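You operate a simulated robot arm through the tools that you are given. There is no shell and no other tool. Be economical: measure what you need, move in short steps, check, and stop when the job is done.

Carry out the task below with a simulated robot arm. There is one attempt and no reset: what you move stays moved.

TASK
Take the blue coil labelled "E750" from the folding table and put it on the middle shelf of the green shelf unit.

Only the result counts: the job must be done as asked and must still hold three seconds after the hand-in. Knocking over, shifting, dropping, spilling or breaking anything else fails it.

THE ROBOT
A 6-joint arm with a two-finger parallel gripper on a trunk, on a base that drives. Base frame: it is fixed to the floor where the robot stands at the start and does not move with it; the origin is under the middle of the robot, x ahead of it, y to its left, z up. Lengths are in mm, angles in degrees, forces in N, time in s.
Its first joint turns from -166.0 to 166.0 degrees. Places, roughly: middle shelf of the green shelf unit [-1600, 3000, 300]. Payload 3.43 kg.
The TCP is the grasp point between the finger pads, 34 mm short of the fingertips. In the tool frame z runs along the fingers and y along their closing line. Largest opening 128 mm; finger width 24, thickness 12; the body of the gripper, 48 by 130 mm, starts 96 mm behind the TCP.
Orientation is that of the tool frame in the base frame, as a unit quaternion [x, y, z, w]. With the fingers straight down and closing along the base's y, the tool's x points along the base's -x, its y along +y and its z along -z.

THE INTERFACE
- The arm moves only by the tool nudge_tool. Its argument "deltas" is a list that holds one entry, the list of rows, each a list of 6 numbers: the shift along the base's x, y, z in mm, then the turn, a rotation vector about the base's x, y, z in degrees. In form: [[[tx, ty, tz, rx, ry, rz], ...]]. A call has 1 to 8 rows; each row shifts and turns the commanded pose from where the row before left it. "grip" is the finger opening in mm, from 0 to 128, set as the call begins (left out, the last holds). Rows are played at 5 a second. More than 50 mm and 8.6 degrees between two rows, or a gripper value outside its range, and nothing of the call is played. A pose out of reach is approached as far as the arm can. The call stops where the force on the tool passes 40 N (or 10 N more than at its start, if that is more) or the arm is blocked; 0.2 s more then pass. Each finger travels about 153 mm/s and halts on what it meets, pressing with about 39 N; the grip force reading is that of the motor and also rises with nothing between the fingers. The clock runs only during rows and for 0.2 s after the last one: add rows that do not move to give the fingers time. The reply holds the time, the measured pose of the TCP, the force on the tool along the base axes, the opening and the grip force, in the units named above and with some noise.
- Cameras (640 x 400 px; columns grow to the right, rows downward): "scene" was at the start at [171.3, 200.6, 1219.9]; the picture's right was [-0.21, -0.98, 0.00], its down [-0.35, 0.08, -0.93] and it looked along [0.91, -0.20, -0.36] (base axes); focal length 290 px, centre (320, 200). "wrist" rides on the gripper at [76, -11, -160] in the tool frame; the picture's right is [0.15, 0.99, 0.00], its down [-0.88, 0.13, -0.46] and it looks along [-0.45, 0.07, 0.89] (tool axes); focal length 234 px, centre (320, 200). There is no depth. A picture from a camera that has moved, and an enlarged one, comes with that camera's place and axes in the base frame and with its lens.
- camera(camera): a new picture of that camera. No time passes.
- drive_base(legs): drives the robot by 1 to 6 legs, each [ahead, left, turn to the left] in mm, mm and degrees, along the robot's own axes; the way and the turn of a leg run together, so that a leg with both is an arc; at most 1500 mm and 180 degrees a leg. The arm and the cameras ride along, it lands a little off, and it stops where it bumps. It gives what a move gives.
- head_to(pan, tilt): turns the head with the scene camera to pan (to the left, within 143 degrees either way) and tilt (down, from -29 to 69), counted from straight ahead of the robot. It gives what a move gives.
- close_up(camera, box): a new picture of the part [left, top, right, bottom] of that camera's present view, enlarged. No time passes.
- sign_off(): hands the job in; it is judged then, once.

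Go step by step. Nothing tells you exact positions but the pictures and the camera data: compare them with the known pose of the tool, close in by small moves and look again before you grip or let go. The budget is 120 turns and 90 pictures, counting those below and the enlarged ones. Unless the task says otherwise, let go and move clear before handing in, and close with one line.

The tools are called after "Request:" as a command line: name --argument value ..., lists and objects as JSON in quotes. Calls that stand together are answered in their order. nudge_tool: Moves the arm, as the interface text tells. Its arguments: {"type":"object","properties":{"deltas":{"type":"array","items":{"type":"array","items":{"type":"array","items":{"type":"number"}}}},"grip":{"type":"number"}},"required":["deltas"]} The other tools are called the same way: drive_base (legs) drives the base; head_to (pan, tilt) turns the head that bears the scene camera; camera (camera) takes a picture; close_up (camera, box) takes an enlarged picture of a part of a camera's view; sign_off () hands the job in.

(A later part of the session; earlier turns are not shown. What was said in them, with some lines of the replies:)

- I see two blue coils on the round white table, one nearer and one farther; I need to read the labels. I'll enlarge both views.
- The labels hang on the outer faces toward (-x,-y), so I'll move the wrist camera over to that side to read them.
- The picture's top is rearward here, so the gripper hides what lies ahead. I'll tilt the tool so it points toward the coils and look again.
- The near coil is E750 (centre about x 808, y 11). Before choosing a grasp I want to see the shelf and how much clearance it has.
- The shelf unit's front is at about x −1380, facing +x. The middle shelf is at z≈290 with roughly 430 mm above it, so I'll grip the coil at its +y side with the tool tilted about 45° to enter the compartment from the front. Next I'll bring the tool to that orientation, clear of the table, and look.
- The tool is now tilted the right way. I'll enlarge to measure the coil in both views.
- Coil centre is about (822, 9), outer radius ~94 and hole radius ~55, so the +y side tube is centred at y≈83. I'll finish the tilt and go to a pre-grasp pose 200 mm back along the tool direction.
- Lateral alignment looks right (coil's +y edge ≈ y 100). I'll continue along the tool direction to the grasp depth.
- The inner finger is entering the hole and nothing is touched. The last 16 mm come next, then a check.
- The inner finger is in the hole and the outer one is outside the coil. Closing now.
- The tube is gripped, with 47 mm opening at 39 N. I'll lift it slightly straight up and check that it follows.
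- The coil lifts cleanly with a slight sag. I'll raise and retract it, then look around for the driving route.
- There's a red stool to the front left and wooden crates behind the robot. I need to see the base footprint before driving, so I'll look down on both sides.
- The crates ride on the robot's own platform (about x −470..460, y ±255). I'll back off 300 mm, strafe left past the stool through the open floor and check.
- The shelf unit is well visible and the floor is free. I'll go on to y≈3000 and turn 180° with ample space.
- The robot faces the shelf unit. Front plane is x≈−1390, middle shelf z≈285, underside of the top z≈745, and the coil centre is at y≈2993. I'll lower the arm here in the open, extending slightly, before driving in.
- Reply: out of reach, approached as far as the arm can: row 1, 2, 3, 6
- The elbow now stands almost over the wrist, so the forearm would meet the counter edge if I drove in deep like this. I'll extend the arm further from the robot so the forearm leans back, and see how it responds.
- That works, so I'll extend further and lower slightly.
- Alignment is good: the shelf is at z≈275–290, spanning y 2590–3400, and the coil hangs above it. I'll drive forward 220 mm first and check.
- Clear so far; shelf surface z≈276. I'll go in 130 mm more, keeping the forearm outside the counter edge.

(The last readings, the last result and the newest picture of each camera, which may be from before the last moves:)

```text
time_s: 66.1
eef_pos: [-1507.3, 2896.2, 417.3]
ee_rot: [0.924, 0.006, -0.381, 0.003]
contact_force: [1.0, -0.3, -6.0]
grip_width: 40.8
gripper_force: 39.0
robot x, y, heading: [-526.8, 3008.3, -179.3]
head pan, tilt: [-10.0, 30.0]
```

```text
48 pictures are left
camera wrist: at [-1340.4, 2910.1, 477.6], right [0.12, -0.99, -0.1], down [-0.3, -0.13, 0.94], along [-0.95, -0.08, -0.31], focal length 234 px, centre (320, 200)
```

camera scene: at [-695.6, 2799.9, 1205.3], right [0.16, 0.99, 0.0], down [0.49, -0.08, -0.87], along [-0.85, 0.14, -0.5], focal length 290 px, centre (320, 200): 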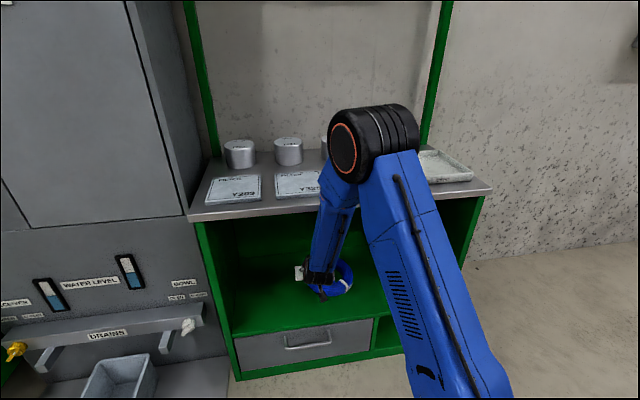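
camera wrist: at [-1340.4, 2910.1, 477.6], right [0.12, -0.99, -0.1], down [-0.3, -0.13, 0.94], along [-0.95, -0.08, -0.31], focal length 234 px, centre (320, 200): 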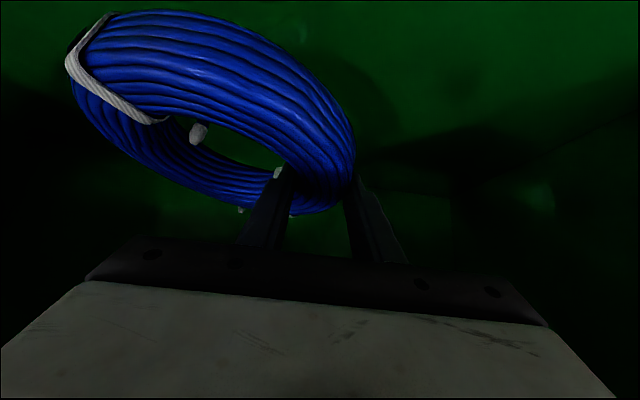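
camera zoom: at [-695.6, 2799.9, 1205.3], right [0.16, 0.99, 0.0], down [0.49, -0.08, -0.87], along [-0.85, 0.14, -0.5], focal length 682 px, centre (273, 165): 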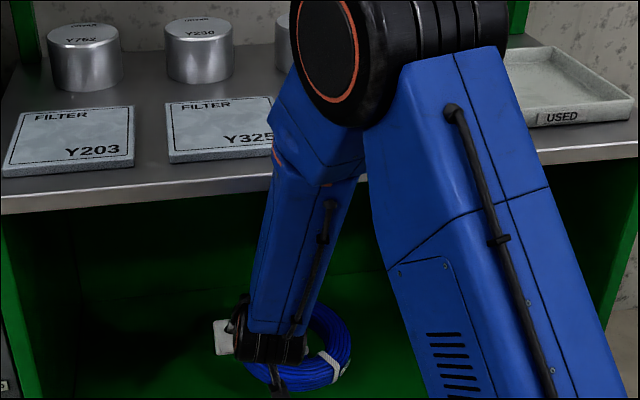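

The coil is inside, over the shelf, with clearance all round. I'll lower it gently.

Request:
nudge_tool --deltas '[[[0, 0, -15, 0, 0, 0], [0, 0, -15, 0, 0, 0], [0, 0, -15, 0, 0, 0], [0, 0, -10, 0, 0, 0], [0, 0, 0, 0, 0, 0]]]'

Request:
camera --camera "scene"

Request:
camera --camera "wrist"

```text
time_s: 67.3
eef_pos: [-1506.0, 2897.1, 362.4]
ee_rot: [0.924, 0.005, -0.381, 0.0]
contact_force: [-0.2, -0.3, -6.1]
grip_width: 40.8
gripper_force: 38.9
robot x, y, heading: [-528.3, 3004.8, -179.2]
head pan, tilt: [-10.0, 30.0]
```

```text
47 pictures are left
camera scene: at [-695.6, 2799.9, 1205.3], right [0.16, 0.99, 0.0], down [0.49, -0.08, -0.87], along [-0.85, 0.14, -0.5], focal length 290 px, centre (320, 200)
```

scene: 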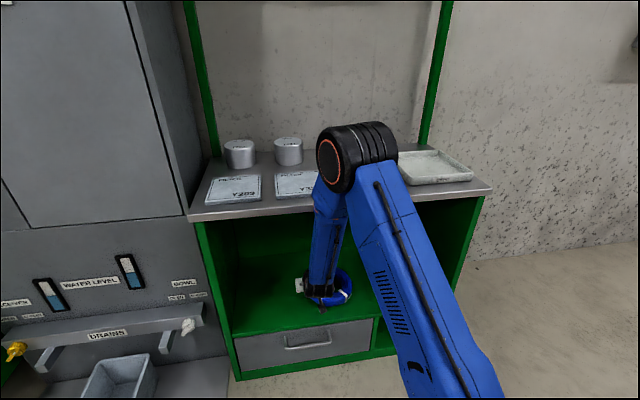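

```text
46 pictures are left
camera wrist: at [-1340.6, 2909.5, 422.7], right [0.12, -0.99, -0.11], down [-0.3, -0.14, 0.94], along [-0.95, -0.08, -0.31], focal length 234 px, centre (320, 200)
```

wrist: 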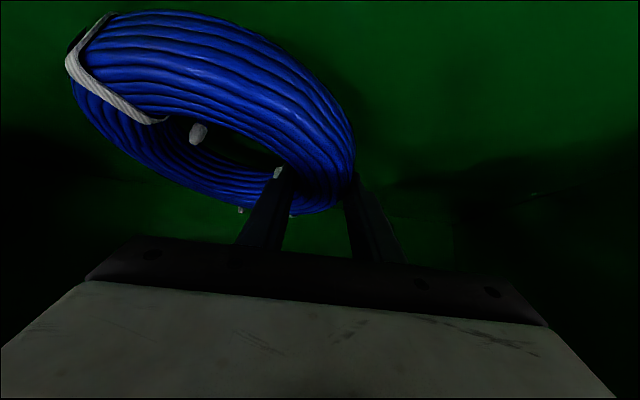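

Still no contact. I'll lower in small steps, watching the force.

Request:
nudge_tool --deltas '[[[0, 0, -6, 0, 0, 0], [0, 0, -6, 0, 0, 0], [0, 0, -6, 0, 0, 0], [0, 0, 0, 0, 0, 0]]]'

Request:
close_up --camera "scene" --box '[240, 130, 440, 330]'

```text
time_s: 68.3
eef_pos: [-1507.1, 2895.0, 346.2]
ee_rot: [0.925, 0.006, -0.381, -0.003]
contact_force: [1.2, 0.3, -0.7]
grip_width: 40.6
gripper_force: 39.4
out of reach, approached as far as the arm can: row 3
robot x, y, heading: [-531.5, 3004.6, -179.3]
head pan, tilt: [-10.0, 30.0]
```

```text
2.00 times, centred on (340, 230) of scene
camera zoom: at [-695.4, 2799.9, 1205.3], right [0.16, 0.99, 0.0], down [0.49, -0.08, -0.87], along [-0.85, 0.14, -0.5], focal length 580 px, centre (280, 140)
```

zoom: 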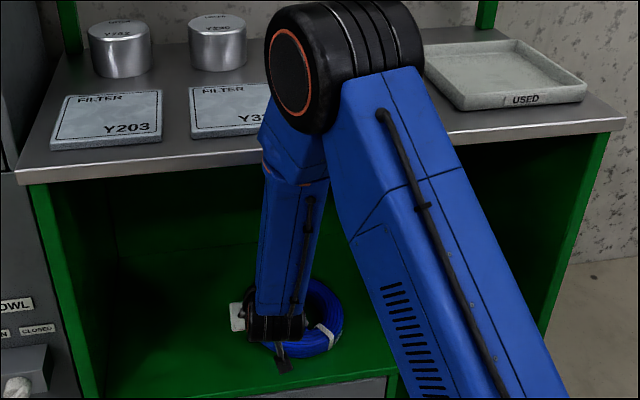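

The lower side of the coil just touched the shelf, but the arm is near a joint limit in this posture. I'll raise slightly, back the base off 110 mm and extend the arm by the same amount, which also leans the forearm away from the counter.

Request:
nudge_tool --deltas '[[[0, 0, 12, 0, 0, 0], [0, 0, 12, 0, 0, 0], [0, 0, 0, 0, 0, 0]]]'

Request:
drive_base --legs '[[-110, 0, 0]]'

Request:
nudge_tool --deltas '[[[-25, 0, 0, 0, 0, 0], [-25, 0, 0, 0, 0, 0], [-25, 0, 0, 0, 0, 0], [-25, 0, 0, 0, 0, 0], [-15, 0, 0, 0, 0, 0], [0, 0, 0, 0, 0, 0]]]'

Request:
close_up --camera "scene" --box '[220, 130, 440, 330]'

Request:
camera --camera "wrist"

```text
time_s: 69.1
eef_pos: [-1509.2, 2895.1, 371.7]
ee_rot: [0.925, 0.006, -0.381, 0.002]
contact_force: [-0.8, 0.2, -5.5]
grip_width: 40.4
gripper_force: 39.0
robot x, y, heading: [-530.6, 3002.4, -179.1]
head pan, tilt: [-10.0, 30.0]
```

```text
time_s: 70.3
eef_pos: [-1397.7, 2895.2, 372.1]
ee_rot: [0.925, 0.007, -0.381, 0.002]
contact_force: [0.0, 0.0, -7.0]
grip_width: 40.6
gripper_force: 38.8
robot x, y, heading: [-419.1, 3006.1, -179.1]
head pan, tilt: [-10.0, 30.0]
```

```text
time_s: 71.7
eef_pos: [-1512.2, 2896.4, 369.5]
ee_rot: [0.924, 0.006, -0.381, 0.002]
contact_force: [0.0, 0.5, -5.7]
grip_width: 40.5
gripper_force: 39.0
robot x, y, heading: [-417.6, 3006.6, -179.3]
head pan, tilt: [-10.0, 30.0]
```

```text
2.00 times, centred on (330, 230) of scene
camera zoom: at [-584.3, 2801.2, 1205.3], right [0.16, 0.99, 0.0], down [0.49, -0.08, -0.87], along [-0.85, 0.14, -0.5], focal length 580 px, centre (300, 140)
```

zoom: 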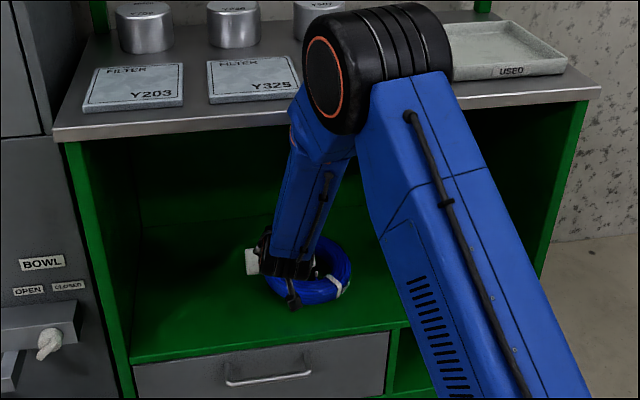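

```text
43 pictures are left
camera wrist: at [-1345.9, 2910.0, 429.8], right [0.12, -0.99, -0.1], down [-0.3, -0.13, 0.94], along [-0.95, -0.08, -0.31], focal length 234 px, centre (320, 200)
```

wrist: 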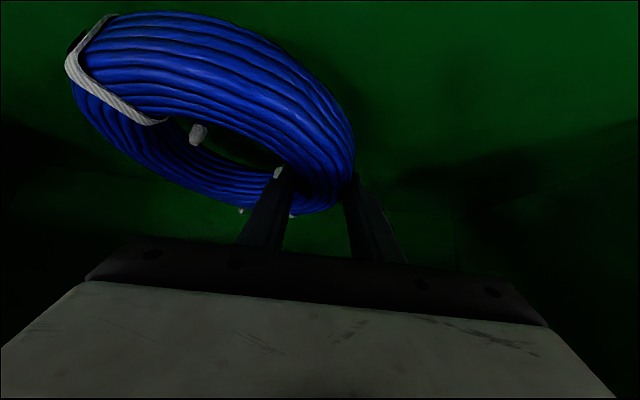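

The posture is now better. I'll extend 30 mm deeper, then lower to contact.

Request:
nudge_tool --deltas '[[[-15, 0, 0, 0, 0, 0], [-15, 0, 0, 0, 0, 0], [0, 0, -8, 0, 0, 0], [0, 0, -8, 0, 0, 0], [0, 0, -6, 0, 0, 0], [0, 0, -4, 0, 0, 0], [0, 0, 0, 0, 0, 0]]]'

Request:
nudge_tool --deltas '[[[0, 0, -5, 0, 0, 0], [0, 0, -5, 0, 0, 0], [0, 0, -5, 0, 0, 0], [0, 0, 0, 0, 0, 0]]]'

Request:
camera --camera "wrist"

Request:
close_up --camera "scene" --box '[220, 130, 440, 330]'

```text
time_s: 73.3
eef_pos: [-1542.5, 2895.6, 344.8]
ee_rot: [0.924, 0.007, -0.382, 0.002]
contact_force: [-0.9, -2.4, 0.8]
grip_width: 40.1
gripper_force: 39.6
robot x, y, heading: [-420.7, 3006.8, -179.1]
head pan, tilt: [-10.0, 30.0]
```

```text
time_s: 74.3
eef_pos: [-1542.6, 2895.3, 333.3]
ee_rot: [0.924, 0.007, -0.383, 0.003]
contact_force: [7.3, -6.3, 28.3]
grip_width: 39.9
gripper_force: 39.1
robot x, y, heading: [-415.5, 3005.5, -179.2]
head pan, tilt: [-10.0, 30.0]
```

```text
42 pictures are left
camera wrist: at [-1376.9, 2909.0, 392.3], right [0.12, -0.99, -0.1], down [-0.3, -0.13, 0.95], along [-0.95, -0.08, -0.31], focal length 234 px, centre (320, 200)
```

wrist: 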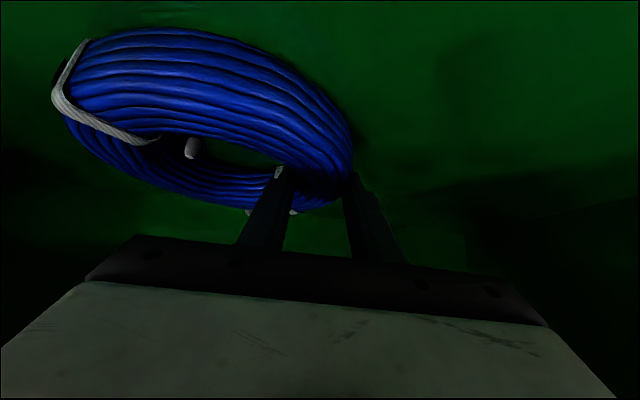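

```text
2.00 times, centred on (330, 230) of scene
camera zoom: at [-582.7, 2801.2, 1205.5], right [0.16, 0.99, 0.0], down [0.49, -0.08, -0.87], along [-0.86, 0.14, -0.5], focal length 580 px, centre (300, 140)
```

zoom: 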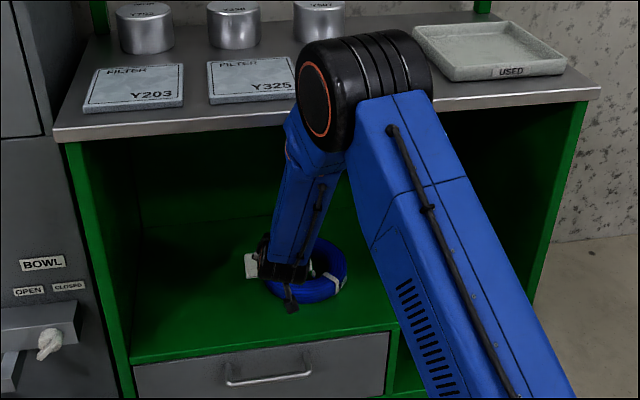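

The coil is resting on the shelf and levelling, with the gripped side still about 20 mm up. I'll loosen the fingers a little so it settles flat, then open.

Request:
nudge_tool --deltas '[[[0, 0, 0, 0, 0, 0], [0, 0, 0, 0, 0, 0], [0, 0, 0, 0, 0, 0]]]' --grip 46

Request:
nudge_tool --deltas '[[[0, 0, 0, 0, 0, 0], [0, 0, 0, 0, 0, 0], [0, 0, 0, 0, 0, 0], [0, 0, 0, 0, 0, 0]]]' --grip 76

Request:
camera --camera "wrist"

Request:
close_up --camera "scene" --box '[220, 190, 400, 330]'

```text
time_s: 75.1
eef_pos: [-1542.3, 2896.7, 329.5]
ee_rot: [0.924, 0.006, -0.382, 0.003]
contact_force: [0.3, 0.0, -0.1]
grip_width: 46.0
gripper_force: 0.1
robot x, y, heading: [-421.0, 3006.0, -179.3]
head pan, tilt: [-10.0, 30.0]
```

```text
time_s: 76.1
eef_pos: [-1542.0, 2895.7, 331.1]
ee_rot: [0.924, 0.007, -0.381, 0.003]
contact_force: [-0.3, -0.2, -0.7]
grip_width: 76.3
gripper_force: 0.2
robot x, y, heading: [-417.4, 3007.6, -179.5]
head pan, tilt: [-10.0, 30.0]
```

```text
40 pictures are left
camera wrist: at [-1376.5, 2909.5, 390.1], right [0.12, -0.99, -0.1], down [-0.3, -0.13, 0.94], along [-0.95, -0.08, -0.31], focal length 234 px, centre (320, 200)
```

wrist: 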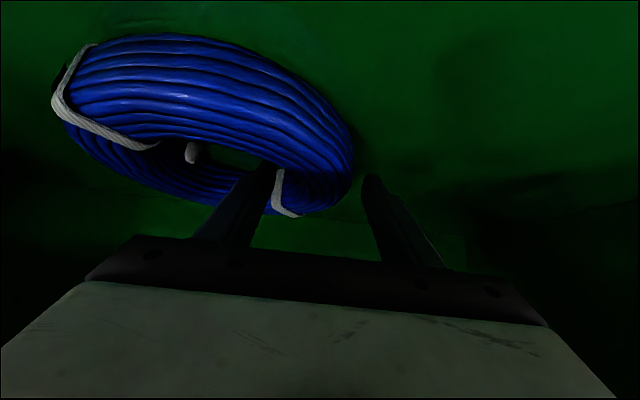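

```text
2.86 times, centred on (310, 260) of scene
camera zoom: at [-584.1, 2801.2, 1205.3], right [0.16, 0.99, 0.0], down [0.49, -0.08, -0.87], along [-0.85, 0.14, -0.5], focal length 829 px, centre (349, 29)
```

zoom: 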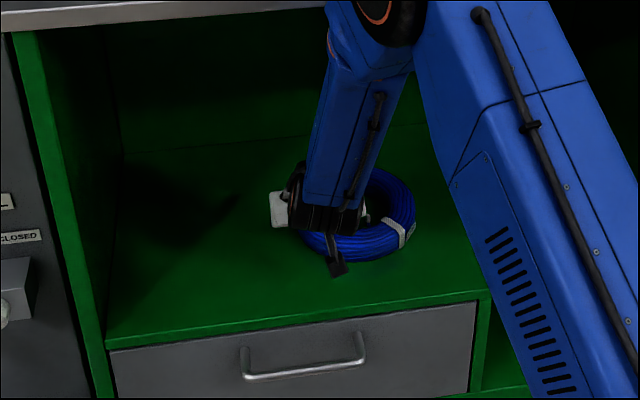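

The coil lies flat on the shelf, released. I'll open a little wider and withdraw along the tool direction, then straight back.

Request:
nudge_tool --deltas '[[[0, 0, 0, 0, 0, 0], [10, 0, 10, 0, 0, 0], [15, 0, 15, 0, 0, 0], [20, 0, 20, 0, 0, 0], [20, 0, 20, 0, 0, 0], [20, 0, 20, 0, 0, 0], [0, 0, 0, 0, 0, 0]]]' --grip 96

Request:
camera --camera "wrist"

```text
time_s: 77.7
eef_pos: [-1456.8, 2896.2, 415.1]
ee_rot: [0.924, 0.007, -0.381, 0.003]
contact_force: [0.1, -0.3, 0.4]
grip_width: 96.1
gripper_force: 0.0
robot x, y, heading: [-412.4, 3003.8, -179.3]
head pan, tilt: [-10.0, 30.0]
```

```text
38 pictures are left
camera wrist: at [-1291.4, 2910.2, 475.4], right [0.12, -0.99, -0.1], down [-0.3, -0.13, 0.94], along [-0.95, -0.08, -0.31], focal length 234 px, centre (320, 200)
```

wrist: 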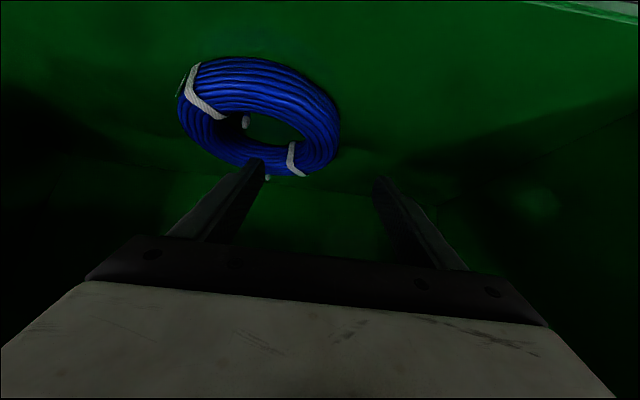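

The fingers are clear of the coil. I'll drive the base straight back and take a final look.

Request:
drive_base --legs '[[-300, 0, 0]]'

Request:
camera --camera "scene"

Request:
camera --camera "wrist"

```text
time_s: 79.8
eef_pos: [-1151.0, 2902.0, 415.4]
ee_rot: [0.924, 0.006, -0.382, 0.001]
contact_force: [0.3, -0.2, 0.2]
grip_width: 96.0
gripper_force: 0.0
robot x, y, heading: [-110.4, 3008.3, -179.2]
head pan, tilt: [-10.0, 30.0]
```

```text
37 pictures are left
camera scene: at [-277.5, 2805.5, 1205.3], right [0.16, 0.99, 0.0], down [0.49, -0.08, -0.87], along [-0.85, 0.14, -0.5], focal length 290 px, centre (320, 200)
```

scene: 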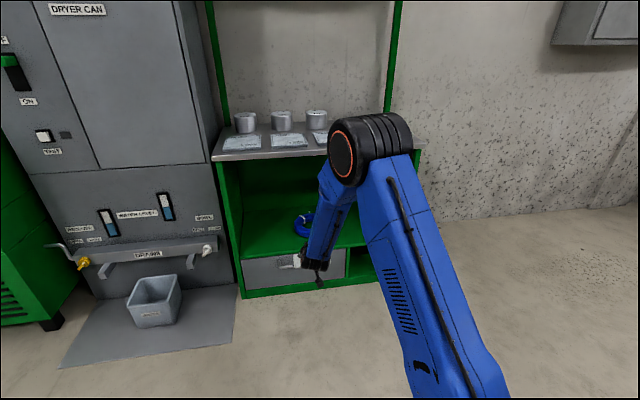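

```text
36 pictures are left
camera wrist: at [-984.9, 2915.1, 475.4], right [0.12, -0.99, -0.1], down [-0.3, -0.13, 0.94], along [-0.95, -0.08, -0.31], focal length 234 px, centre (320, 200)
```

wrist: 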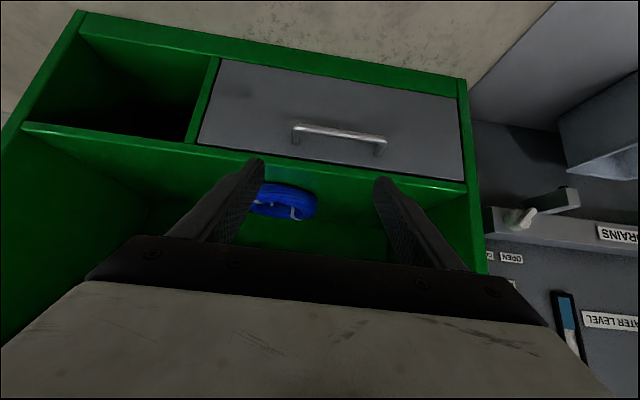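

The coil rests flat on the middle shelf, the gripper is clear and nothing else looks disturbed. Handing in.

Request:
sign_off

```text
The job is handed in.
```

The blue coil labelled "E750" is lying flat on the middle shelf of the green shelf unit. The gripper is open and clear of it, I saw nothing else disturbed, and the job is handed in.
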